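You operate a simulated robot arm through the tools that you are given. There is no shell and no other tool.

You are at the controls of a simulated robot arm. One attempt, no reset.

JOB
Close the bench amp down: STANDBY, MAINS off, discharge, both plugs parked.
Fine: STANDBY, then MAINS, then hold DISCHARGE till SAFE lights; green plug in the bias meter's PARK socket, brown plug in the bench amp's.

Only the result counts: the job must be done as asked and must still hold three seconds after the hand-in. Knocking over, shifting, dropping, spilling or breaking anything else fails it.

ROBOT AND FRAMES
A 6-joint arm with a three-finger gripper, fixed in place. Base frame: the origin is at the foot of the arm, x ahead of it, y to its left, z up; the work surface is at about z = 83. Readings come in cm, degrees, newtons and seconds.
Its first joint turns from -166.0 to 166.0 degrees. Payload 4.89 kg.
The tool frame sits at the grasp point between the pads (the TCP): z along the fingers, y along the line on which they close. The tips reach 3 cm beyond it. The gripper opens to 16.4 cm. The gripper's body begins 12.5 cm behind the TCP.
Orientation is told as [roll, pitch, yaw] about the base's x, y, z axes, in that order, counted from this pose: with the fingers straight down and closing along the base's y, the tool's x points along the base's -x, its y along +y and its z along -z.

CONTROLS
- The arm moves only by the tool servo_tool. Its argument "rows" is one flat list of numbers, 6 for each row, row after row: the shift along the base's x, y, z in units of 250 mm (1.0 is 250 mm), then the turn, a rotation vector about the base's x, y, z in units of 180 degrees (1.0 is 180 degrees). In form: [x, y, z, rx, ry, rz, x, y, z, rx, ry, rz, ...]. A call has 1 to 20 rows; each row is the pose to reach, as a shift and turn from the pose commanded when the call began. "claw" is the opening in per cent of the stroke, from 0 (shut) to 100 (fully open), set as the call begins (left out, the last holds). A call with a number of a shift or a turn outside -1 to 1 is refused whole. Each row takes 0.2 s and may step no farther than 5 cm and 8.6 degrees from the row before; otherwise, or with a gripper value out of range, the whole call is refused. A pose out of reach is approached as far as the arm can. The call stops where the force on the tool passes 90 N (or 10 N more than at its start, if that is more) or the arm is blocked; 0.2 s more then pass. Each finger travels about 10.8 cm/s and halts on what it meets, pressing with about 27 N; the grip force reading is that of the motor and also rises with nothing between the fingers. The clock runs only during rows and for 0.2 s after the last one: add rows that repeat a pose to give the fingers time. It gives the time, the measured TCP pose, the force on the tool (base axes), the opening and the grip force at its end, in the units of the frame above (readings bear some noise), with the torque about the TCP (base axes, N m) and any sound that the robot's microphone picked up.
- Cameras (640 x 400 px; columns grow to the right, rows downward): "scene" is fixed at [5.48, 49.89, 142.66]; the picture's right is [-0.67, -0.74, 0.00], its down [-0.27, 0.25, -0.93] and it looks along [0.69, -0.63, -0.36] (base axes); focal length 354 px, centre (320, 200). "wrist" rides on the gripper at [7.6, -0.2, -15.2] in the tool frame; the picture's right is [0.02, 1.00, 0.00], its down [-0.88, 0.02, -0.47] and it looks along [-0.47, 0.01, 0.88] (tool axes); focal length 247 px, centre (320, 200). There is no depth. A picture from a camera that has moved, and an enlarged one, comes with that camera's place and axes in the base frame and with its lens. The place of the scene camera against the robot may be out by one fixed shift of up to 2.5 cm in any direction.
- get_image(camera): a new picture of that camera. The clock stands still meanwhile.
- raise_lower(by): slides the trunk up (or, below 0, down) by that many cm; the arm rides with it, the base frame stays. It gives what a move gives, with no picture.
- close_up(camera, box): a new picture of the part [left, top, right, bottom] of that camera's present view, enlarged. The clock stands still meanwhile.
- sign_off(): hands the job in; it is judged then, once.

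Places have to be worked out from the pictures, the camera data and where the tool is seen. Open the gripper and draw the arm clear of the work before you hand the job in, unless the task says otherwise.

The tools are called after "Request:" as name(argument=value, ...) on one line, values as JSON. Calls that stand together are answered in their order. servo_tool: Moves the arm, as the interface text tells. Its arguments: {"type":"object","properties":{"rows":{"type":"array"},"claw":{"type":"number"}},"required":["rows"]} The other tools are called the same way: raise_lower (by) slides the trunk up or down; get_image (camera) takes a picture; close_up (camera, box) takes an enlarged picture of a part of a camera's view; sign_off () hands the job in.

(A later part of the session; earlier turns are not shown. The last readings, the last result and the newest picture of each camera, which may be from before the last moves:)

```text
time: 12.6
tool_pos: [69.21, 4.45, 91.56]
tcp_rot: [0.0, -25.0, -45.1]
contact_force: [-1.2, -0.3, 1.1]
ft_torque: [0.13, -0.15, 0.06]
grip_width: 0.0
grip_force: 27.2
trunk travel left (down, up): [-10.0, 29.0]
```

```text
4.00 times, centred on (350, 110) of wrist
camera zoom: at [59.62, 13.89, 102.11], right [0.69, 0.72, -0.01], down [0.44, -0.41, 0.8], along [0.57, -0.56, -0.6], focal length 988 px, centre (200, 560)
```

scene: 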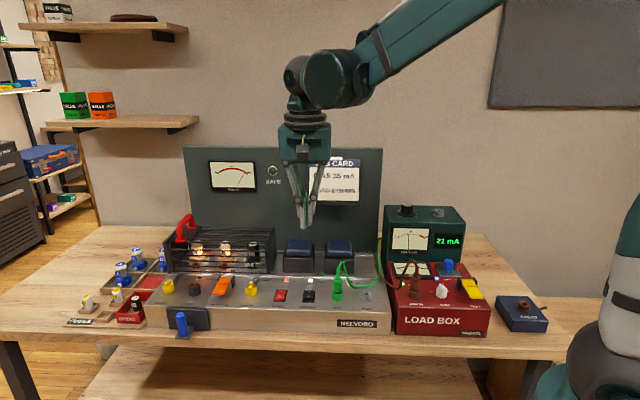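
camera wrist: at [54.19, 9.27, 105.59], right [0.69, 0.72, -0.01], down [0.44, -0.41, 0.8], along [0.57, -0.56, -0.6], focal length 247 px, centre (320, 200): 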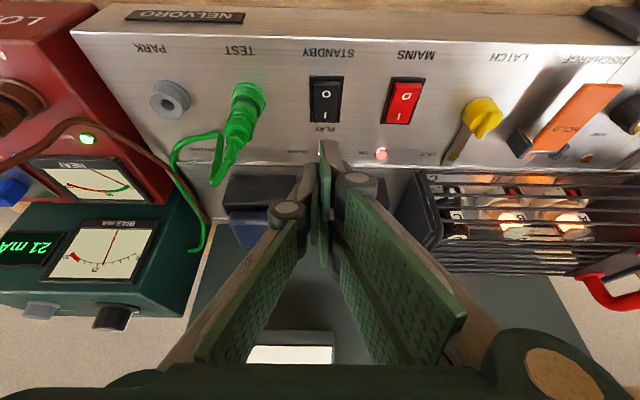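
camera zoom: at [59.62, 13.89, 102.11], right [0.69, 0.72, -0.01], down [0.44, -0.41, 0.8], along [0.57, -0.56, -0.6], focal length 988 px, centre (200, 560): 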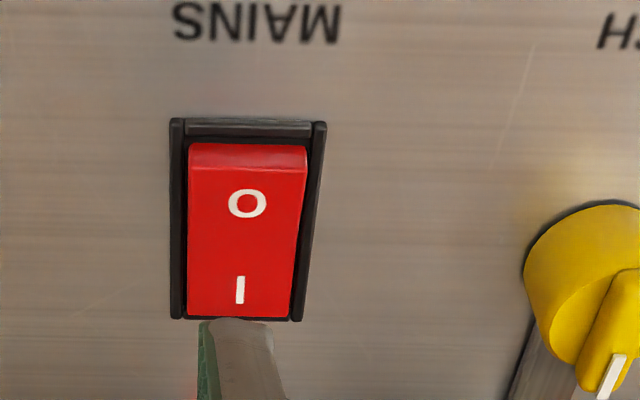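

MAINS sits about 0.3 cm further along than expected. I shift 0.3 cm and descend as for STANDBY: 3.6 cm, then small steps to 4.1 cm.

Request:
servo_tool(rows=[0.0085, 0.0085, -0.05, 0, 0, 0, 0.0085, 0.0085, -0.1, 0, 0, 0, 0.0085, 0.0085, -0.136, 0, 0, 0, 0.0085, 0.0085, -0.146, 0, 0, 0, 0.0085, 0.0085, -0.156, 0, 0, 0, 0.0085, 0.0085, -0.164, 0, 0, 0])

Request:
close_up(camera="scene", box=[255, 250, 335, 310])

Request:
close_up(camera="wrist", box=[290, 90, 370, 150])

```text
time: 14.0
tool_pos: [69.56, 4.74, 87.39]
tcp_rot: [0.0, -25.0, -45.0]
contact_force: [-0.2, -1.1, 4.3]
ft_torque: [0.02, 0.02, -0.02]
grip_width: 0.0
grip_force: 26.9
trunk travel left (down, up): [-10.0, 29.0]
```

```text
6.67 times, centred on (295, 280) of scene
camera zoom: at [5.48, 49.89, 142.66], right [-0.67, -0.74, 0.0], down [-0.27, 0.25, -0.93], along [0.69, -0.63, -0.36], focal length 2357 px, centre (487, -333)
```

zoom: 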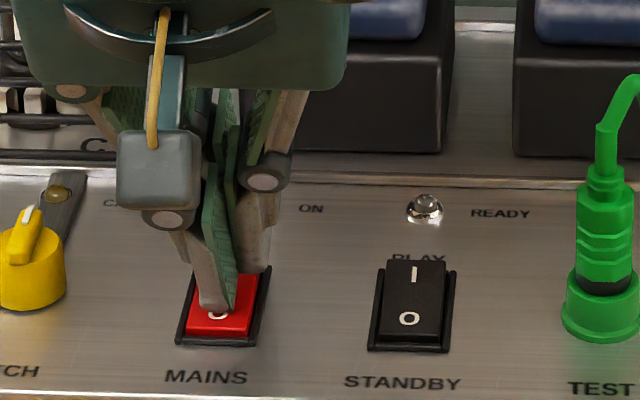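

```text
6.67 times, centred on (330, 120) of wrist
camera zoom: at [59.88, 14.12, 97.96], right [0.69, 0.72, -0.01], down [0.44, -0.41, 0.8], along [0.57, -0.56, -0.6], focal length 1646 px, centre (253, 733)
```

zoom: 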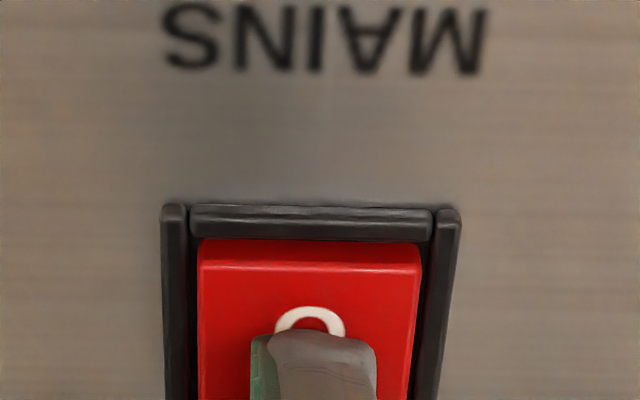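

READY is now dark and the MAINS rocker's O end has dipped. I press 0.15 cm more and lift off to verify.

Request:
servo_tool(rows=[0, 0, -0.006, 0, 0, 0, 0, 0, -0.006, 0, 0, 0, 0, 0, 0.03, 0, 0, 0, 0, 0, 0.1, 0, 0, 0, 0, 0, 0.18, 0, 0, 0])

Request:
close_up(camera="scene", box=[255, 250, 335, 310])

Request:
get_image(camera="scene")

Request:
get_image(camera="wrist")

```text
time: 15.2
tool_pos: [69.54, 4.83, 91.85]
tcp_rot: [0.0, -25.0, -45.0]
contact_force: [1.0, 0.3, -0.5]
ft_torque: [-0.03, 0.09, -0.02]
grip_width: 0.02
grip_force: 26.8
trunk travel left (down, up): [-10.0, 29.0]
```

```text
6.67 times, centred on (295, 280) of scene
camera zoom: at [5.48, 49.89, 142.66], right [-0.67, -0.74, 0.0], down [-0.27, 0.25, -0.93], along [0.69, -0.63, -0.36], focal length 2357 px, centre (487, -333)
```

zoom: 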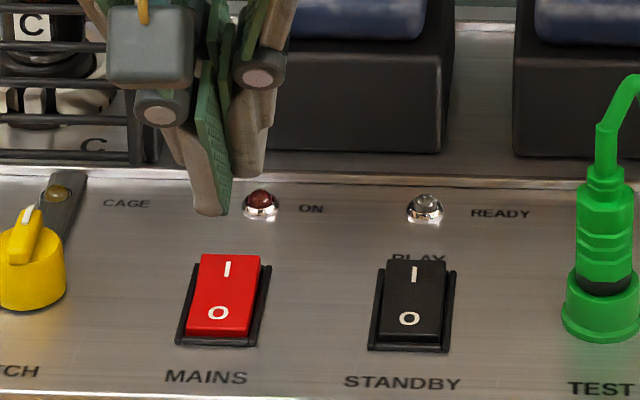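

```text
taken
```

scene: 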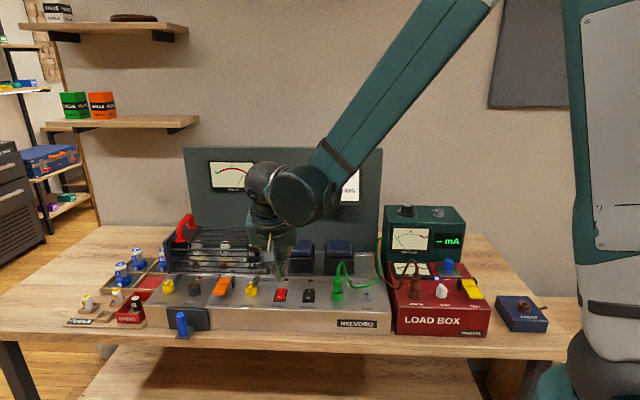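

```text
taken
camera wrist: at [59.9, 14.15, 102.43], right [0.69, 0.72, -0.01], down [0.44, -0.41, 0.8], along [0.57, -0.56, -0.6], focal length 247 px, centre (320, 200)
```

wrist: 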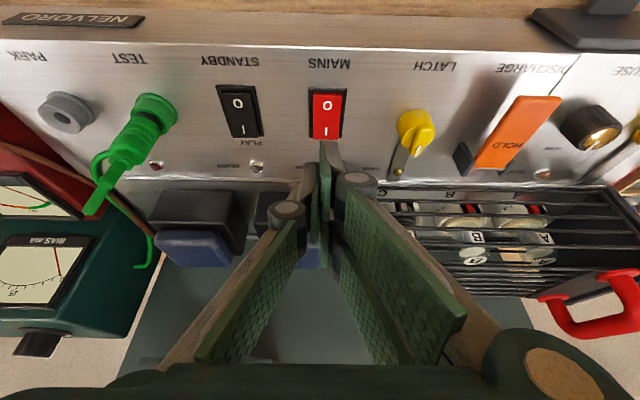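

MAINS is off: the ON and READY lamps and the valves are dark, and the bias meter shows "-- mA". Next is DISCHARGE, about 15 cm further along the panel; I rise 3 cm and move there, clear of the yellow LATCH knob.

Request:
servo_tool(rows=[0, 0, 0.12, 0, 0, 0, 0.106, 0.106, 0.12, 0, 0, 0, 0.212, 0.212, 0.12, 0, 0, 0, 0.318, 0.318, 0.12, 0, 0, 0, 0.424, 0.424, 0.12, 0, 0, 0])

Request:
get_image(camera="wrist")

Request:
close_up(camera="scene", box=[170, 230, 290, 320])

Request:
close_up(camera="wrist", box=[260, 60, 400, 160])

```text
time: 16.4
tool_pos: [79.99, 15.33, 94.92]
tcp_rot: [0.0, -25.1, -45.0]
contact_force: [-0.8, -0.2, 1.0]
ft_torque: [0.12, -0.13, 0.1]
grip_width: 0.0
grip_force: 26.7
trunk travel left (down, up): [-10.0, 29.0]
```

```text
taken
camera wrist: at [70.36, 24.66, 105.5], right [0.69, 0.72, -0.01], down [0.44, -0.41, 0.8], along [0.57, -0.56, -0.6], focal length 247 px, centre (320, 200)
```

wrist: 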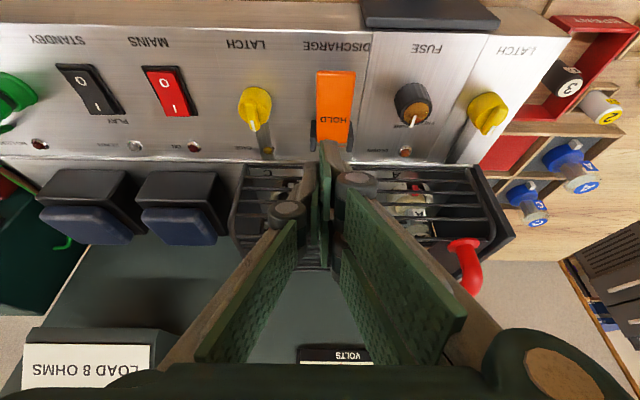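

```text
4.44 times, centred on (230, 275) of scene
camera zoom: at [5.48, 49.89, 142.66], right [-0.67, -0.74, 0.0], down [-0.27, 0.25, -0.93], along [0.69, -0.63, -0.36], focal length 1571 px, centre (720, -133)
```

zoom: 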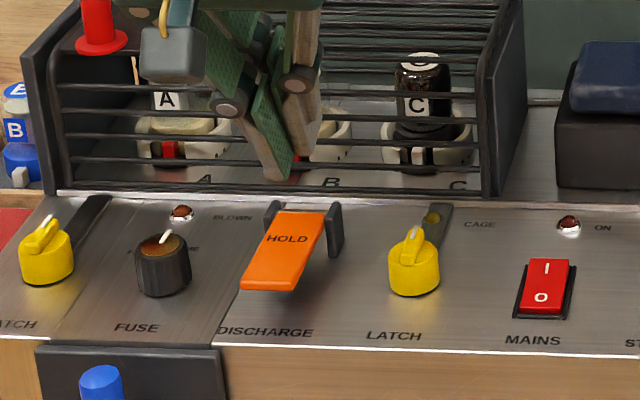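

```text
4.00 times, centred on (330, 110) of wrist
camera zoom: at [70.36, 24.66, 105.5], right [0.69, 0.72, -0.01], down [0.44, -0.41, 0.8], along [0.57, -0.56, -0.6], focal length 988 px, centre (280, 560)
```

zoom: 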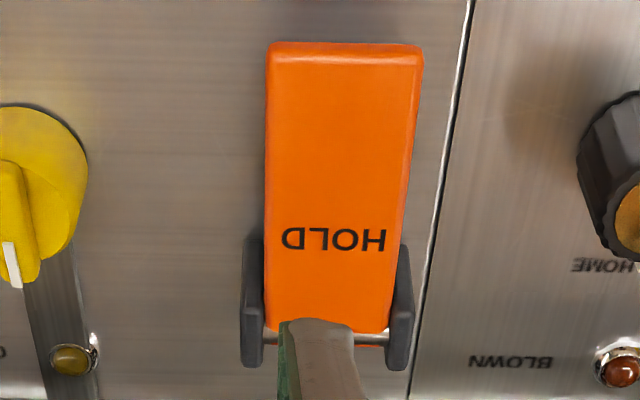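

The tip is over the paddle, about 0.6 cm short of its centre line. I shift 0.6 cm along the panel and descend about 4.4 cm, then check for contact.

Request:
servo_tool(rows=[0.017, 0.017, 0, 0, 0, 0, 0.017, 0.017, -0.06, 0, 0, 0, 0.017, 0.017, -0.12, 0, 0, 0, 0.017, 0.017, -0.15, 0, 0, 0, 0.017, 0.017, -0.164, 0, 0, 0, 0.017, 0.017, -0.176, 0, 0, 0])

Request:
close_up(camera="scene", box=[170, 230, 290, 320])

Request:
close_up(camera="wrist", box=[260, 60, 400, 160])

```text
time: 17.8
tool_pos: [80.49, 15.8, 90.55]
tcp_rot: [0.0, -24.9, -45.0]
contact_force: [-0.8, 0.3, -0.2]
ft_torque: [-0.04, -0.01, 0.0]
grip_width: 0.0
grip_force: 26.8
trunk travel left (down, up): [-10.0, 29.0]
```

```text
4.44 times, centred on (230, 275) of scene
camera zoom: at [5.48, 49.89, 142.66], right [-0.67, -0.74, 0.0], down [-0.27, 0.25, -0.93], along [0.69, -0.63, -0.36], focal length 1571 px, centre (720, -133)
```

zoom: 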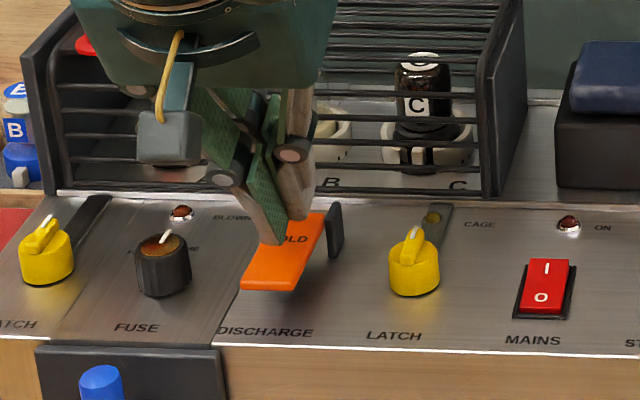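

```text
4.00 times, centred on (330, 110) of wrist
camera zoom: at [70.89, 25.18, 101.05], right [0.69, 0.72, -0.01], down [0.44, -0.41, 0.8], along [0.57, -0.56, -0.6], focal length 988 px, centre (280, 560)
```

zoom: 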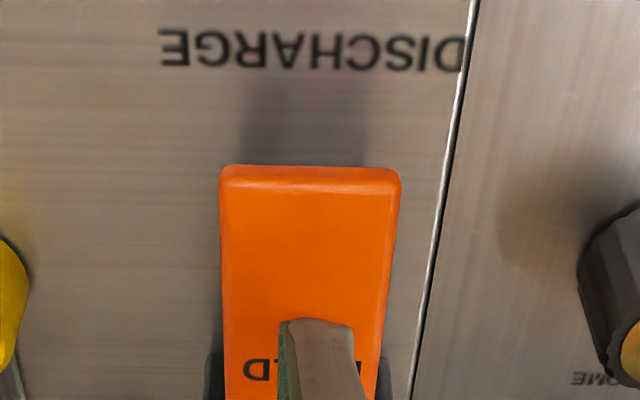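

Centred, no contact yet. I continue down in 0.25 cm steps.

Request:
servo_tool(rows=[0, 0, -0.01, 0, 0, 0, 0, 0, -0.02, 0, 0, 0, 0, 0, -0.03, 0, 0, 0, 0, 0, -0.04, 0, 0, 0])

Request:
close_up(camera="scene", box=[170, 230, 290, 320])

Request:
close_up(camera="wrist", box=[260, 60, 400, 160])

```text
time: 18.8
tool_pos: [80.42, 15.83, 89.4]
tcp_rot: [0.1, -24.9, -44.9]
contact_force: [-0.7, -0.2, 2.4]
ft_torque: [0.05, 0.03, 0.01]
grip_width: 0.02
grip_force: 27.0
trunk travel left (down, up): [-10.0, 29.0]
```

```text
4.44 times, centred on (230, 275) of scene
camera zoom: at [5.48, 49.89, 142.66], right [-0.67, -0.74, 0.0], down [-0.27, 0.25, -0.93], along [0.69, -0.63, -0.36], focal length 1571 px, centre (720, -133)
```

zoom: 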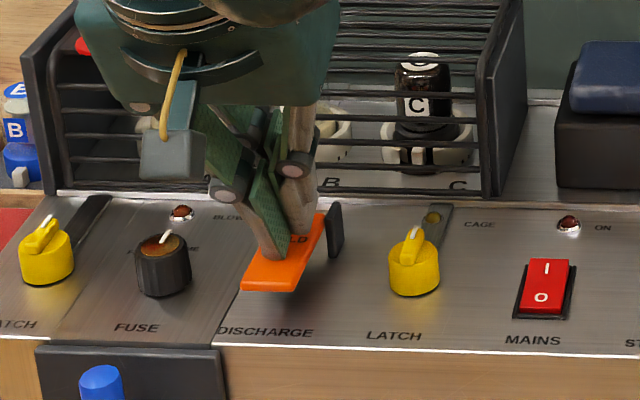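

```text
4.00 times, centred on (330, 110) of wrist
camera zoom: at [70.88, 25.15, 100.04], right [0.69, 0.72, -0.01], down [0.44, -0.41, 0.8], along [0.57, -0.56, -0.6], focal length 988 px, centre (280, 560)
```

zoom: 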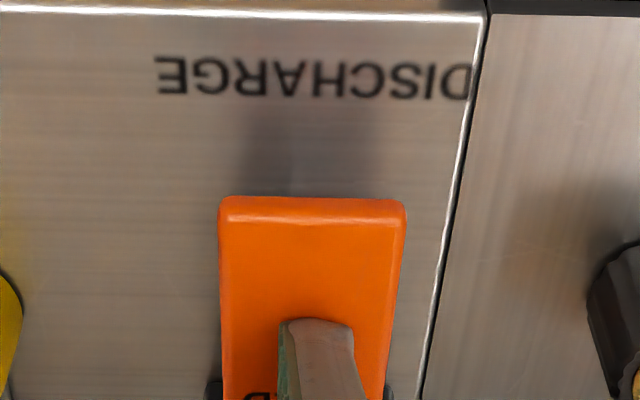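

Contact with the paddle (about 2.4 N). I press a further 0.5 cm and watch the force and the paddle.

Request:
servo_tool(rows=[0, 0, -0.008, 0, 0, 0, 0, 0, -0.016, 0, 0, 0, 0, 0, -0.024, 0, 0, 0])

Request:
close_up(camera="scene", box=[170, 230, 290, 320])

Request:
close_up(camera="scene", box=[185, 140, 385, 265])

```text
time: 19.6
tool_pos: [80.45, 15.88, 88.93]
tcp_rot: [-0.1, -25.0, -45.0]
contact_force: [0.4, -0.4, 1.5]
ft_torque: [0.02, 0.01, 0.01]
grip_width: 0.01
grip_force: 26.6
trunk travel left (down, up): [-10.0, 29.0]
```

```text
4.44 times, centred on (230, 275) of scene
camera zoom: at [5.48, 49.89, 142.66], right [-0.67, -0.74, 0.0], down [-0.27, 0.25, -0.93], along [0.69, -0.63, -0.36], focal length 1571 px, centre (720, -133)
```

zoom: 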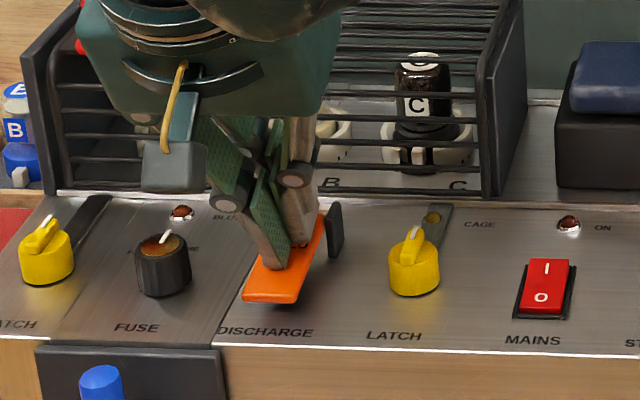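

```text
3.20 times, centred on (285, 202) of scene
camera zoom: at [5.48, 49.89, 142.66], right [-0.67, -0.74, 0.0], down [-0.27, 0.25, -0.93], along [0.69, -0.63, -0.36], focal length 1131 px, centre (432, 192)
```

zoom: 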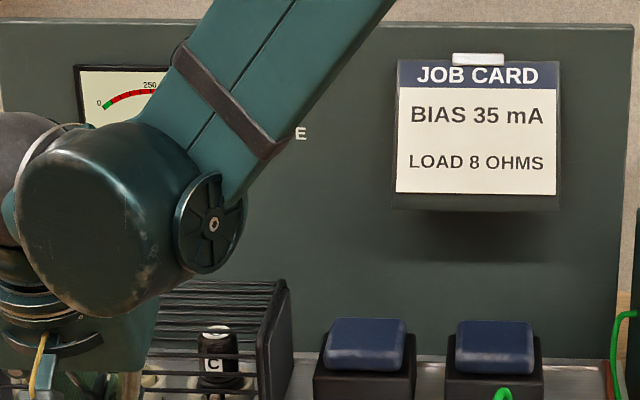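

The paddle yields with a light spring (1–2 N). I keep pressing in small steps until it reaches its stop.

Request:
servo_tool(rows=[0, 0, -0.01, 0, 0, 0, 0, 0, -0.02, 0, 0, 0, 0, 0, -0.028, 0, 0, 0])

Request:
close_up(camera="scene", box=[170, 230, 290, 320])

Request:
get_image(camera="wrist")

```text
time: 20.4
tool_pos: [80.47, 15.79, 88.2]
tcp_rot: [-0.1, -25.0, -45.0]
contact_force: [1.1, -0.6, 3.1]
ft_torque: [0.06, 0.0, -0.05]
grip_width: 0.01
grip_force: 26.9
trunk travel left (down, up): [-10.0, 29.0]
```

```text
4.44 times, centred on (230, 275) of scene
camera zoom: at [5.48, 49.89, 142.66], right [-0.67, -0.74, 0.0], down [-0.27, 0.25, -0.93], along [0.69, -0.63, -0.36], focal length 1571 px, centre (720, -133)
```

zoom: 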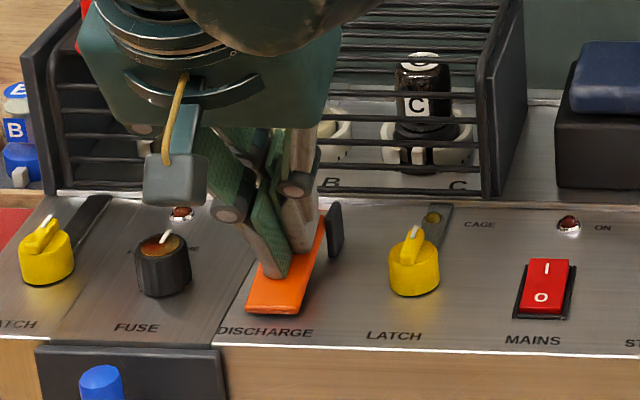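

```text
taken
camera wrist: at [70.91, 25.2, 98.73], right [0.69, 0.72, -0.01], down [0.44, -0.41, 0.8], along [0.57, -0.56, -0.6], focal length 247 px, centre (320, 200)
```

wrist: 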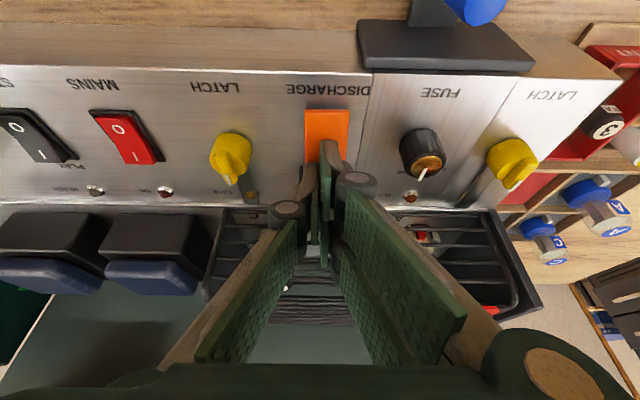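

The paddle is still moving freely (3 N). I continue until the force climbs.

Request:
servo_tool(rows=[0, 0, -0.008, 0, 0, 0, 0, 0, -0.016, 0, 0, 0])

Request:
close_up(camera="scene", box=[170, 230, 290, 320])

```text
time: 21.0
tool_pos: [80.49, 15.75, 87.86]
tcp_rot: [0.1, -25.1, -45.0]
contact_force: [9.2, 2.4, 42.6]
ft_torque: [0.69, 0.08, -0.12]
grip_width: 0.0
grip_force: 26.9
trunk travel left (down, up): [-10.0, 29.0]
```

```text
4.44 times, centred on (230, 275) of scene
camera zoom: at [5.48, 49.89, 142.66], right [-0.67, -0.74, 0.0], down [-0.27, 0.25, -0.93], along [0.69, -0.63, -0.36], focal length 1571 px, centre (720, -133)
```

zoom: 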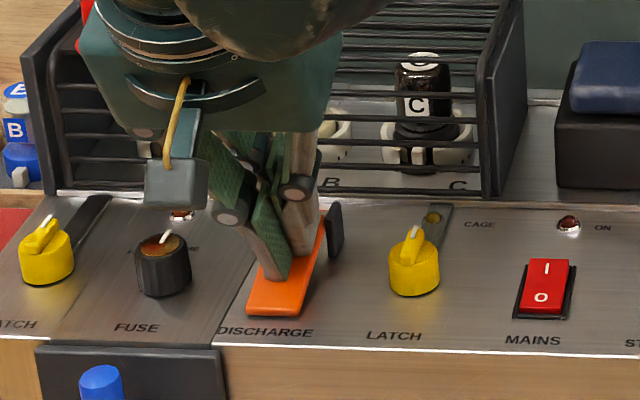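

The paddle is on its stop (43 N). I ease off about 0.08 cm and hold it for 4 s per call.

Request:
servo_tool(rows=[0, 0, 0.003, 0, 0, 0, 0, 0, 0.003, 0, 0, 0, 0, 0, 0.003, 0, 0, 0, 0, 0, 0.003, 0, 0, 0, 0, 0, 0.003, 0, 0, 0, 0, 0, 0.003, 0, 0, 0, 0, 0, 0.003, 0, 0, 0, 0, 0, 0.003, 0, 0, 0, 0, 0, 0.003, 0, 0, 0, 0, 0, 0.003, 0, 0, 0, 0, 0, 0.003, 0, 0, 0, 0, 0, 0.003, 0, 0, 0, 0, 0, 0.003, 0, 0, 0, 0, 0, 0.003, 0, 0, 0, 0, 0, 0.003, 0, 0, 0, 0, 0, 0.003, 0, 0, 0, 0, 0, 0.003, 0, 0, 0, 0, 0, 0.003, 0, 0, 0, 0, 0, 0.003, 0, 0, 0, 0, 0, 0.003, 0, 0, 0])

Request:
get_image(camera="wrist")

Request:
get_image(camera="scene")

```text
time: 25.2
tool_pos: [80.46, 15.81, 88.03]
tcp_rot: [0.0, -25.1, -45.0]
contact_force: [-10.7, 10.2, 30.7]
ft_torque: [0.79, 0.69, 0.05]
grip_width: 0.01
grip_force: 27.3
trunk travel left (down, up): [-10.0, 29.0]
```

```text
taken
camera wrist: at [70.77, 25.2, 98.53], right [0.69, 0.72, -0.01], down [0.44, -0.41, 0.8], along [0.57, -0.56, -0.6], focal length 247 px, centre (320, 200)
```

wrist: 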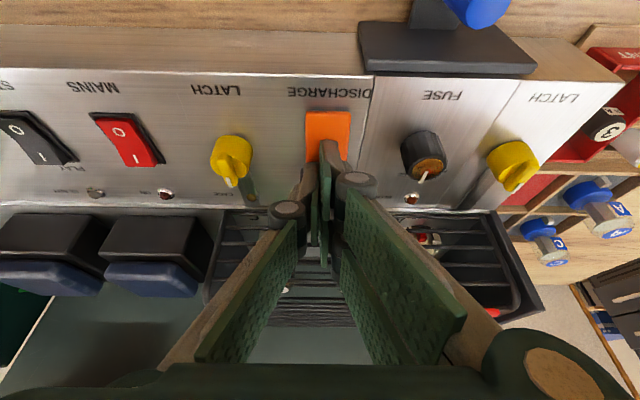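

```text
taken
```

scene: 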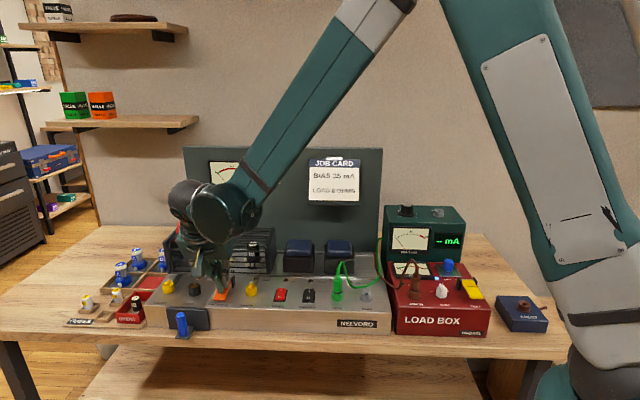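

Holding at about 30 N; the arm hides SAFE, but part of the VOLTS meter is visible. I enlarge it while holding.

Request:
close_up(camera="scene", box=[195, 145, 295, 205])

Request:
servo_tool(rows=[0, 0, 0, 0, 0, 0, 0, 0, 0, 0, 0, 0, 0, 0, 0, 0, 0, 0, 0, 0, 0, 0, 0, 0, 0, 0, 0, 0, 0, 0, 0, 0, 0, 0, 0, 0, 0, 0, 0, 0, 0, 0, 0, 0, 0, 0, 0, 0, 0, 0, 0, 0, 0, 0, 0, 0, 0, 0, 0, 0, 0, 0, 0, 0, 0, 0, 0, 0, 0, 0, 0, 0, 0, 0, 0, 0, 0, 0, 0, 0, 0, 0, 0, 0, 0, 0, 0, 0, 0, 0, 0, 0, 0, 0, 0, 0, 0, 0, 0, 0, 0, 0, 0, 0, 0, 0, 0, 0, 0, 0, 0, 0, 0, 0, 0, 0, 0, 0, 0, 0])

Request:
close_up(camera="scene", box=[195, 145, 295, 205])

```text
6.40 times, centred on (245, 175) of scene
camera zoom: at [5.48, 49.89, 142.66], right [-0.67, -0.74, 0.0], down [-0.27, 0.25, -0.93], along [0.69, -0.63, -0.36], focal length 2263 px, centre (800, 360)
```

zoom: 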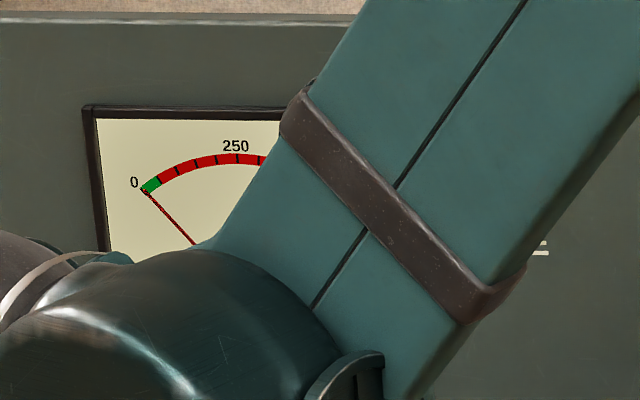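

```text
time: 29.4
tool_pos: [80.41, 15.86, 88.0]
tcp_rot: [0.0, -25.1, -45.0]
contact_force: [-6.8, 5.4, 32.6]
ft_torque: [0.72, 0.56, 0.01]
grip_width: 0.01
grip_force: 27.4
trunk travel left (down, up): [-10.0, 29.0]
```

```text
6.40 times, centred on (245, 175) of scene
camera zoom: at [5.48, 49.89, 142.66], right [-0.67, -0.74, 0.0], down [-0.27, 0.25, -0.93], along [0.69, -0.63, -0.36], focal length 2263 px, centre (800, 360)
```

zoom: 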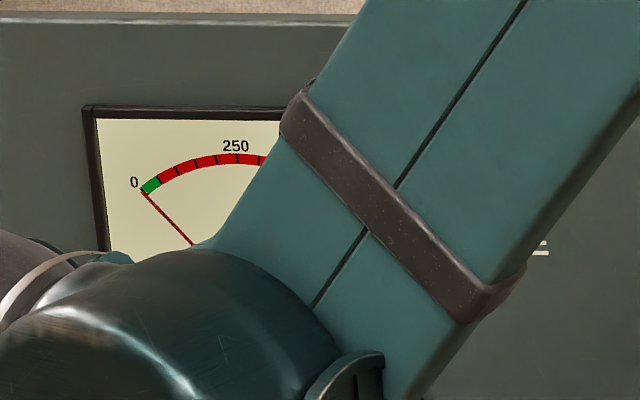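

The VOLTS meter reads 0, in the green. I release the paddle, rise clear and move back over the panel to see whether SAFE is lit.

Request:
servo_tool(rows=[0, 0, 0.04, 0, 0, 0, 0, 0, 0.16, 0, 0, 0, 0, 0, 0.32, 0, 0, 0, -0.1, -0.1, 0.4, 0, 0, 0, -0.2, -0.2, 0.44, 0, 0, 0, -0.32, -0.32, 0.44, 0, 0, 0, -0.44, -0.44, 0.44, 0, 0, 0])

Request:
get_image(camera="scene")

Request:
get_image(camera="wrist")

```text
time: 31.0
tool_pos: [69.47, 4.96, 98.88]
tcp_rot: [-0.1, -25.0, -44.8]
contact_force: [1.1, 1.6, -1.0]
ft_torque: [-0.21, 0.15, -0.1]
grip_width: 0.0
grip_force: 27.0
trunk travel left (down, up): [-10.0, 29.0]
```

```text
taken
```

scene: 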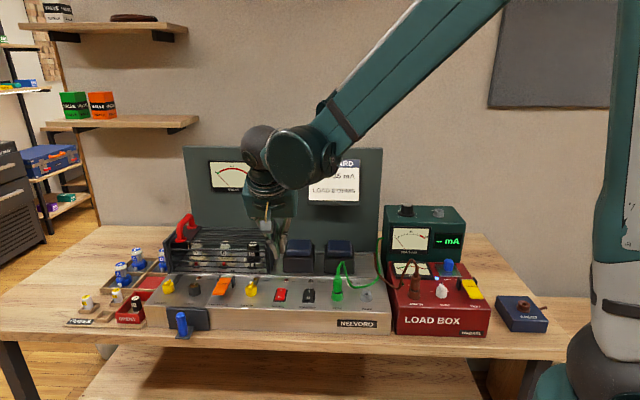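

```text
taken
camera wrist: at [59.92, 14.35, 109.42], right [0.69, 0.72, -0.01], down [0.44, -0.41, 0.8], along [0.57, -0.56, -0.6], focal length 247 px, centre (320, 200)
```

wrist: 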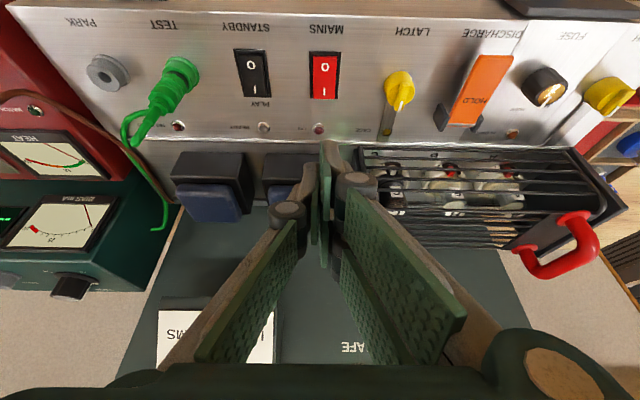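

The meter is at zero, but the arm still covers SAFE. I now straighten the tool to vertical and move over the green TEST plug at about (58.8, -4.7), hovering at z = 104 with the fingers opened to about 7 cm; that also uncovers the lamp.

Request:
servo_tool(rows=[0, 0, 0.12, 0, 0, 0, -0.0857, -0.077, 0.204, 0.01964, 0.01964, 0, -0.1714, -0.1541, 0.204, 0.03928, 0.03928, 0, -0.257, -0.2311, 0.204, 0.05892, 0.05892, 0, -0.3427, -0.3082, 0.204, 0.07856, 0.07856, 0, -0.4284, -0.3852, 0.204, 0.0982, 0.0982, 0], claw=43)

Request:
get_image(camera="scene")

Request:
get_image(camera="wrist")

```text
time: 32.4
tool_pos: [58.76, -4.84, 104.01]
tcp_rot: [-0.1, 0.0, -45.0]
contact_force: [0.2, 0.8, 0.1]
ft_torque: [-0.16, 0.01, -0.02]
grip_width: 7.06
grip_force: 0.1
trunk travel left (down, up): [-10.0, 29.0]
```

```text
taken
```

scene: 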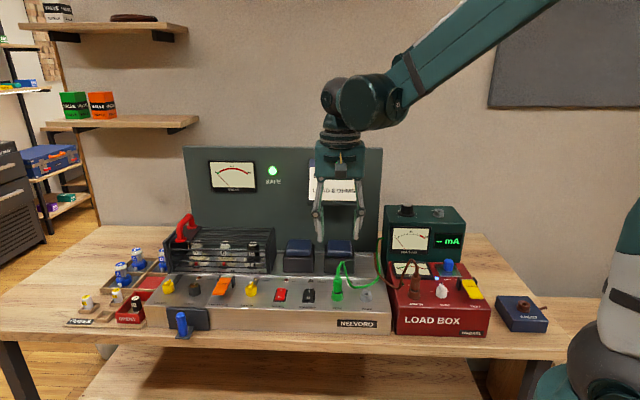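

```text
taken
camera wrist: at [53.18, 0.56, 119.27], right [0.69, 0.72, 0.0], down [0.64, -0.61, 0.47], along [0.34, -0.33, -0.88], focal length 247 px, centre (320, 200)
```

wrist: 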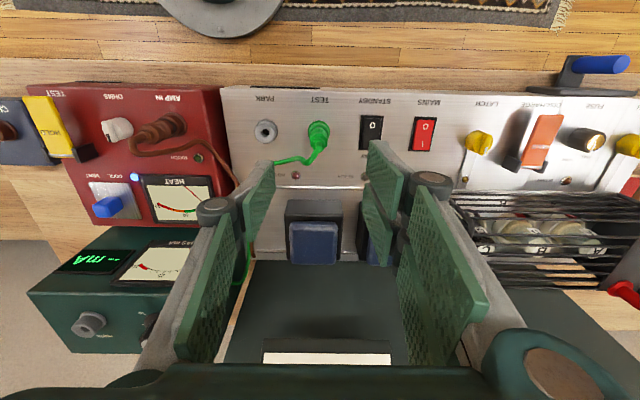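

SAFE is lit green now. I enlarge the wrist view around the green plug, its cord and the PARK socket, and the bias meter's PARK socket.

Request:
close_up(camera="wrist", box=[220, 80, 420, 205])

Request:
close_up(camera="wrist", box=[20, 220, 260, 370])

Request:
close_up(camera="scene", box=[290, 160, 450, 310])

Request:
close_up(camera="wrist", box=[80, 85, 260, 220])

```text
3.20 times, centred on (320, 142) of wrist
camera zoom: at [53.18, 0.56, 119.27], right [0.69, 0.72, 0.0], down [0.64, -0.61, 0.47], along [0.34, -0.33, -0.88], focal length 790 px, centre (320, 384)
```

zoom: 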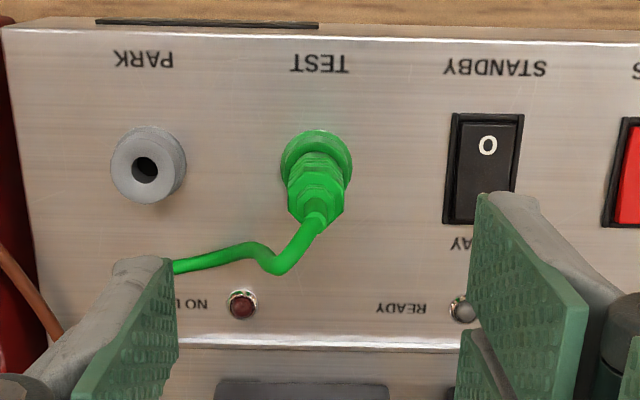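

```text
2.67 times, centred on (140, 295) of wrist
camera zoom: at [53.18, 0.56, 119.27], right [0.69, 0.72, 0.0], down [0.64, -0.61, 0.47], along [0.34, -0.33, -0.88], focal length 659 px, centre (800, -53)
```

zoom: 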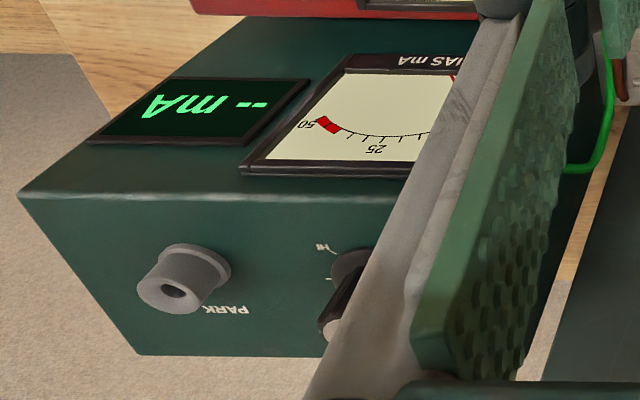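

```text
2.67 times, centred on (370, 235) of scene
camera zoom: at [5.48, 49.89, 142.66], right [-0.67, -0.74, 0.0], down [-0.27, 0.25, -0.93], along [0.69, -0.63, -0.36], focal length 943 px, centre (187, 107)
```

zoom: 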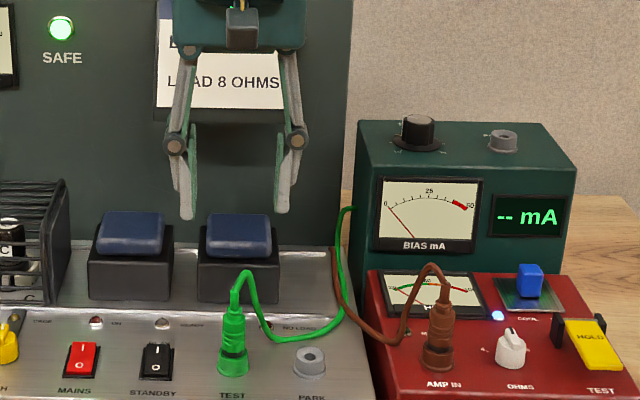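

```text
2.96 times, centred on (170, 152) of wrist
camera zoom: at [53.18, 0.56, 119.27], right [0.69, 0.72, 0.0], down [0.64, -0.61, 0.47], along [0.34, -0.33, -0.88], focal length 732 px, centre (764, 341)
```

zoom: 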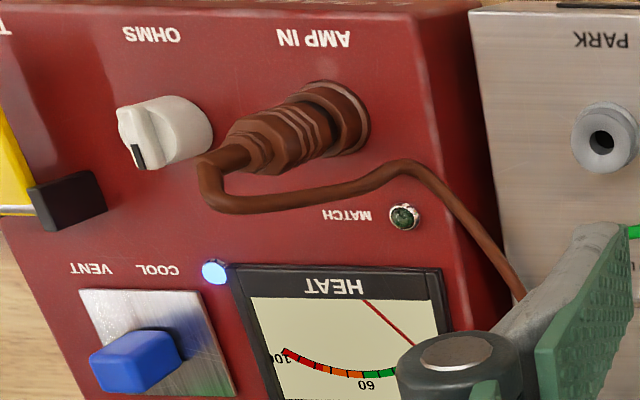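

SAFE is lit. The green plug stands at about (58.7, -4.9), body from z ≈ 86 to 89.5, and the tool is right above it with the cord clear of the fingers. I lower to z ≈ 93 and check.

Request:
servo_tool(rows=[0, 0, -0.16, 0, 0, 0, 0, 0, -0.3, 0, 0, 0, 0, 0, -0.38, 0, 0, 0, 0, 0, -0.44, 0, 0, 0])

Request:
get_image(camera="wrist")

Request:
close_up(camera="scene", box=[290, 220, 400, 310])

Request:
close_up(camera="wrist", box=[240, 60, 400, 210])

```text
time: 33.4
tool_pos: [58.84, -4.87, 93.06]
tcp_rot: [0.1, -0.1, -45.0]
contact_force: [-0.3, 0.2, 0.0]
ft_torque: [-0.04, -0.11, 0.0]
grip_width: 7.05
grip_force: 0.0
trunk travel left (down, up): [-10.0, 29.0]
```

```text
taken
camera wrist: at [53.21, 0.5, 108.25], right [0.69, 0.72, 0.0], down [0.64, -0.61, 0.47], along [0.34, -0.33, -0.88], focal length 247 px, centre (320, 200)
```

wrist: 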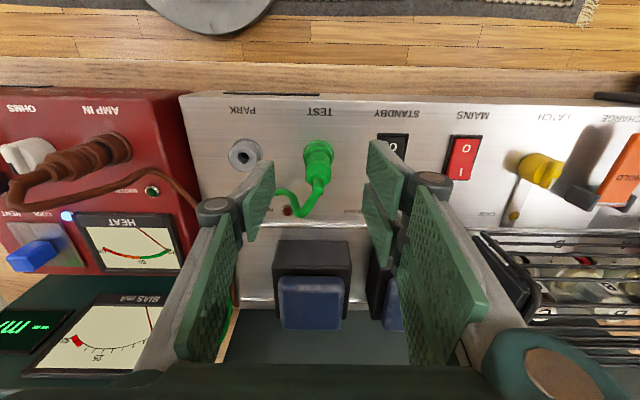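

```text
4.44 times, centred on (345, 265) of scene
camera zoom: at [5.48, 49.89, 142.66], right [-0.67, -0.74, 0.0], down [-0.27, 0.25, -0.93], along [0.69, -0.63, -0.36], focal length 1571 px, centre (209, -89)
```

zoom: 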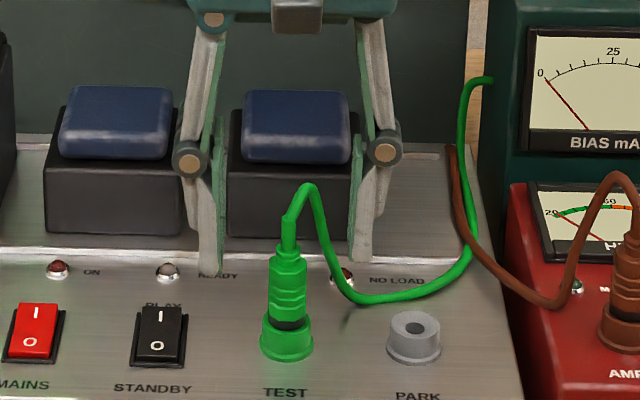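

```text
2.67 times, centred on (320, 135) of wrist
camera zoom: at [53.21, 0.5, 108.25], right [0.69, 0.72, 0.0], down [0.64, -0.61, 0.47], along [0.34, -0.33, -0.88], focal length 659 px, centre (320, 373)
```

zoom: 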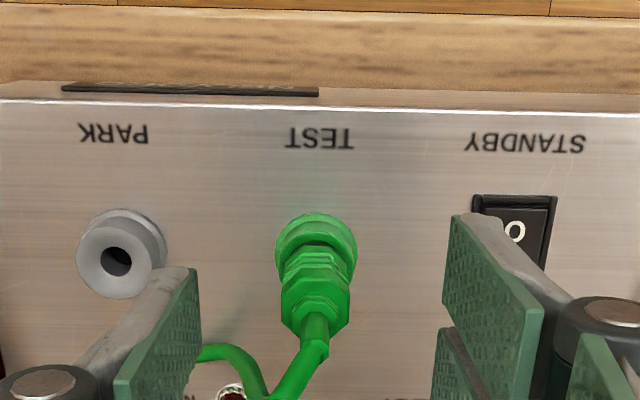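

The plug is within about 0.15 cm of the tool axis and the cord clears both fingers. I lower 4 cm so the pads span the plug's body.

Request:
servo_tool(rows=[0, 0, -0.06, 0, 0, 0, 0, 0, -0.11, 0, 0, 0, 0, 0, -0.14, 0, 0, 0, 0, 0, -0.16, 0, 0, 0])

Request:
close_up(camera="scene", box=[300, 225, 390, 305])

Request:
close_up(camera="wrist", box=[220, 60, 420, 220])

```text
time: 34.4
tool_pos: [58.79, -4.81, 89.06]
tcp_rot: [0.0, 0.0, -44.9]
contact_force: [-0.4, 0.3, 0.7]
ft_torque: [0.02, -0.03, 0.01]
grip_width: 7.07
grip_force: 0.0
trunk travel left (down, up): [-10.0, 29.0]
```

```text
5.00 times, centred on (345, 265) of scene
camera zoom: at [5.48, 49.89, 142.66], right [-0.67, -0.74, 0.0], down [-0.27, 0.25, -0.93], along [0.69, -0.63, -0.36], focal length 1768 px, centre (195, -125)
```

zoom: 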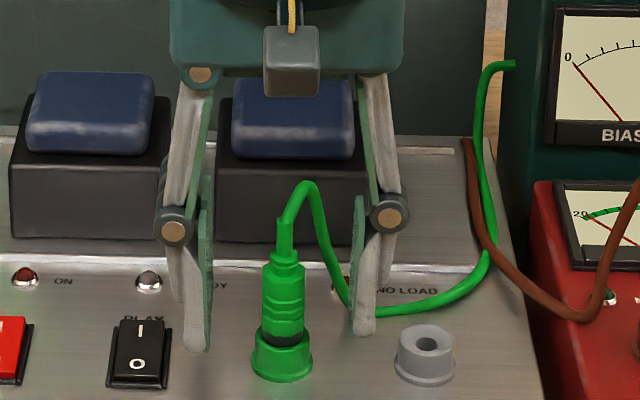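

```text
2.50 times, centred on (320, 140) of wrist
camera zoom: at [53.24, 0.5, 104.22], right [0.69, 0.72, 0.0], down [0.64, -0.61, 0.47], along [0.34, -0.33, -0.88], focal length 617 px, centre (320, 350)
```

zoom: 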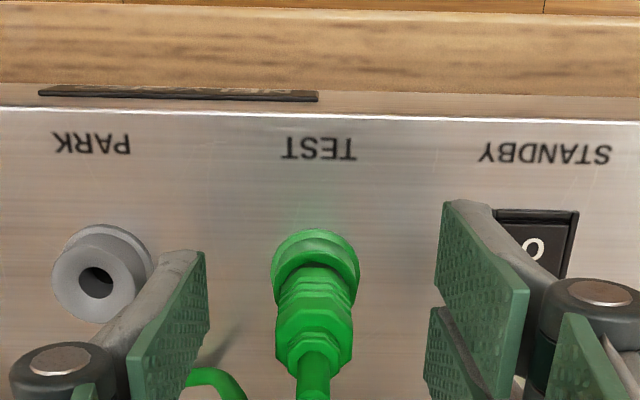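

The fingertips are just above the green socket's rim, on either side of the plug body. I close the gripper on the plug.

Request:
servo_tool(rows=[0, 0, 0, 0, 0, 0, 0, 0, 0, 0, 0, 0, 0, 0, 0, 0, 0, 0, 0, 0, 0, 0, 0, 0], claw=0)

Request:
close_up(camera="scene", box=[300, 225, 390, 305])

Request:
close_up(camera="wrist", box=[220, 60, 420, 220])

```text
time: 35.4
tool_pos: [58.83, -4.83, 88.84]
tcp_rot: [0.1, 0.1, -44.9]
contact_force: [-3.5, -2.3, 0.3]
ft_torque: [-0.12, 0.14, 0.02]
grip_width: 2.14
grip_force: 26.9
trunk travel left (down, up): [-10.0, 29.0]
```

```text
5.00 times, centred on (345, 265) of scene
camera zoom: at [5.48, 49.89, 142.66], right [-0.67, -0.74, 0.0], down [-0.27, 0.25, -0.93], along [0.69, -0.63, -0.36], focal length 1768 px, centre (195, -125)
```

zoom: 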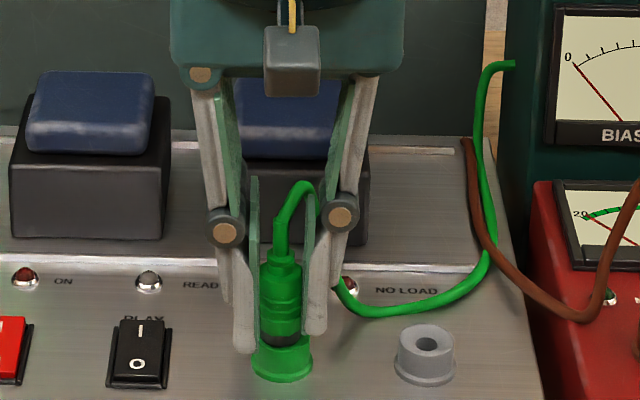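

```text
2.50 times, centred on (320, 140) of wrist
camera zoom: at [53.23, 0.49, 104.22], right [0.69, 0.72, 0.0], down [0.64, -0.61, 0.47], along [0.34, -0.33, -0.88], focal length 617 px, centre (320, 350)
```

zoom: 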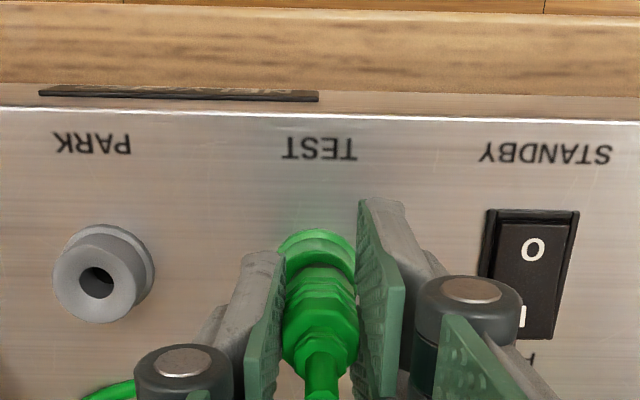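

Gripped at 2.14 cm. I pull straight up slowly, 2 cm, and check the force and that the plug comes along.

Request:
servo_tool(rows=[0, 0, 0.01, 0, 0, 0, 0, 0, 0.025, 0, 0, 0, 0, 0, 0.04, 0, 0, 0, 0, 0, 0.06, 0, 0, 0, 0, 0, 0.08, 0, 0, 0])

Request:
close_up(camera="scene", box=[300, 225, 390, 305])

Request:
close_up(camera="wrist", box=[220, 60, 420, 220])

```text
time: 36.6
tool_pos: [58.78, -4.84, 90.94]
tcp_rot: [0.0, 0.0, -45.1]
contact_force: [0.8, -0.3, -0.7]
ft_torque: [0.01, 0.03, 0.0]
grip_width: 2.11
grip_force: 27.2
trunk travel left (down, up): [-10.0, 29.0]
```

```text
5.00 times, centred on (345, 265) of scene
camera zoom: at [5.48, 49.89, 142.66], right [-0.67, -0.74, 0.0], down [-0.27, 0.25, -0.93], along [0.69, -0.63, -0.36], focal length 1768 px, centre (195, -125)
```

zoom: 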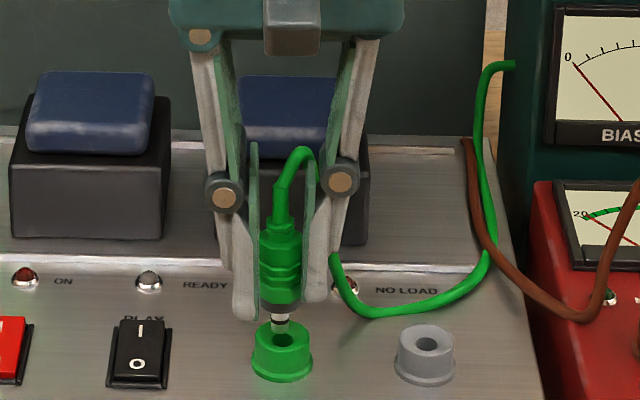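

```text
2.50 times, centred on (320, 140) of wrist
camera zoom: at [53.27, 0.5, 106.2], right [0.69, 0.72, 0.0], down [0.64, -0.61, 0.47], along [0.34, -0.33, -0.88], focal length 617 px, centre (320, 350)
```

zoom: 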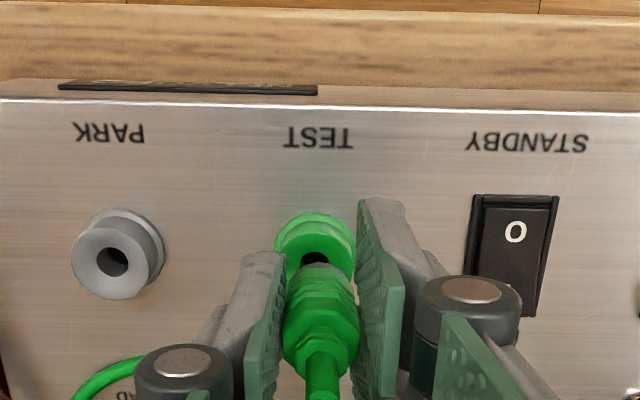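

The green plug is out, held firmly, with its silver pin (about 1.5 cm) showing. I lift it to z ≈ 113 and move toward the bias meter, stopping short at (s ≈ 20, d ≈ -58) to see the meter's PARK socket.

Request:
servo_tool(rows=[0, 0, 0.12, 0, 0, 0, 0, 0, 0.3, 0, 0, 0, 0, 0, 0.48, 0, 0, 0, 0, 0, 0.66, 0, 0, 0, 0, 0, 0.84, 0, 0, 0, -0.024, -0.15, 0.88, 0, 0, 0, -0.054, -0.33, 0.88, 0, 0, 0, -0.082, -0.51, 0.88, 0, 0, 0, -0.112, -0.69, 0.88, 0, 0, 0, -0.142, -0.876, 0.88, 0, 0, 0])

Request:
get_image(camera="wrist")

Request:
get_image(camera="scene")

```text
time: 38.8
tool_pos: [55.14, -26.64, 112.95]
tcp_rot: [0.0, 0.0, -45.0]
contact_force: [-0.9, 1.1, -0.5]
ft_torque: [-0.2, -0.03, -0.05]
grip_width: 2.11
grip_force: 27.0
trunk travel left (down, up): [-10.0, 29.0]
```

```text
taken
camera wrist: at [49.64, -21.43, 128.16], right [0.69, 0.72, 0.0], down [0.64, -0.61, 0.47], along [0.34, -0.33, -0.88], focal length 247 px, centre (320, 200)
```

wrist: 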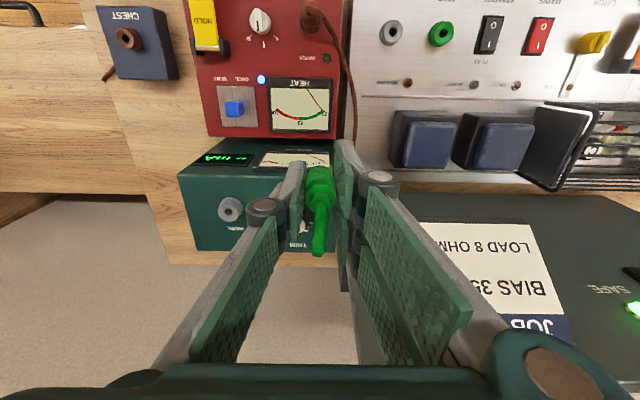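

```text
taken
```

scene: 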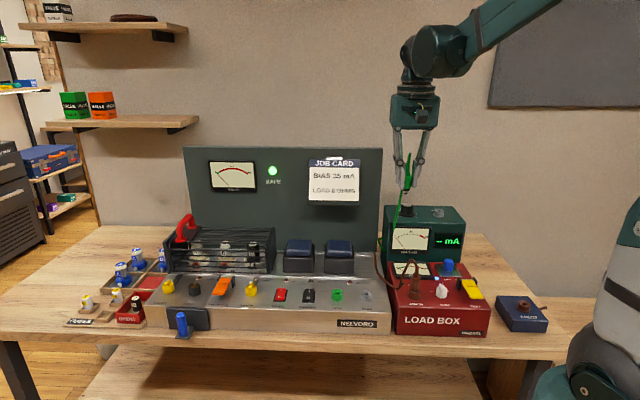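

The bias meter's PARK socket is visible at about (230,208). I enlarge both views to locate it precisely.

Request:
close_up(camera="wrist", box=[170, 130, 350, 270])

Request:
close_up(camera="scene", box=[370, 100, 480, 270])

Request:
close_up(camera="wrist", box=[200, 180, 270, 240])

```text
2.86 times, centred on (260, 200) of wrist
camera zoom: at [49.64, -21.43, 128.16], right [0.69, 0.72, 0.0], down [0.64, -0.61, 0.47], along [0.34, -0.33, -0.88], focal length 706 px, centre (491, 200)
```

zoom: 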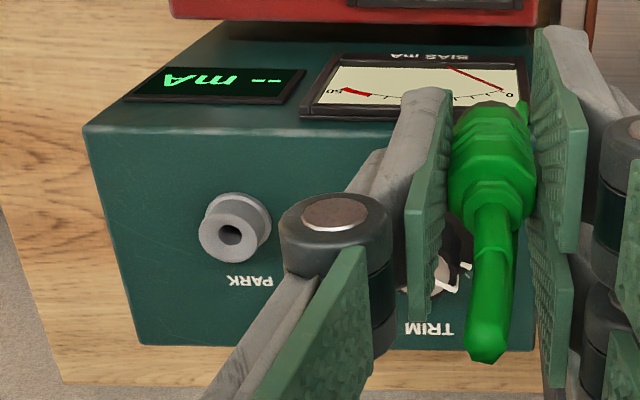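

```text
2.35 times, centred on (425, 185) of scene
camera zoom: at [5.48, 49.89, 142.66], right [-0.67, -0.74, 0.0], down [-0.27, 0.25, -0.93], along [0.69, -0.63, -0.36], focal length 832 px, centre (73, 235)
```

zoom: 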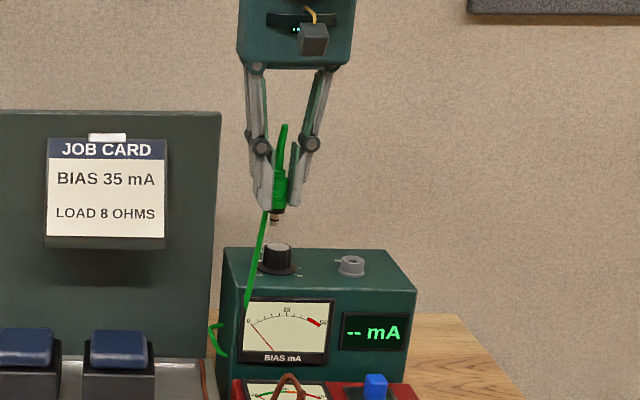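

```text
6.67 times, centred on (235, 210) of wrist
camera zoom: at [49.64, -21.43, 128.16], right [0.69, 0.72, 0.0], down [0.64, -0.61, 0.47], along [0.34, -0.33, -0.88], focal length 1646 px, centre (887, 133)
```

zoom: 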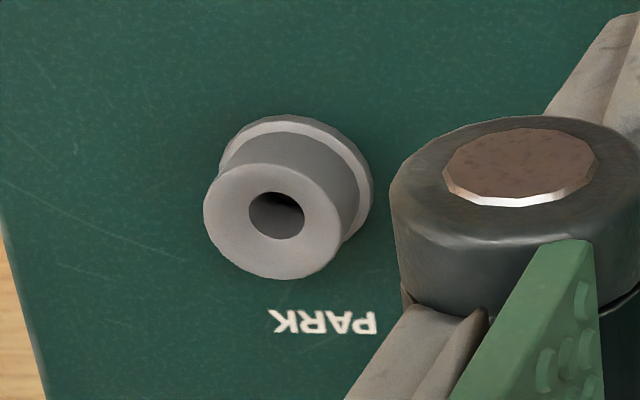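

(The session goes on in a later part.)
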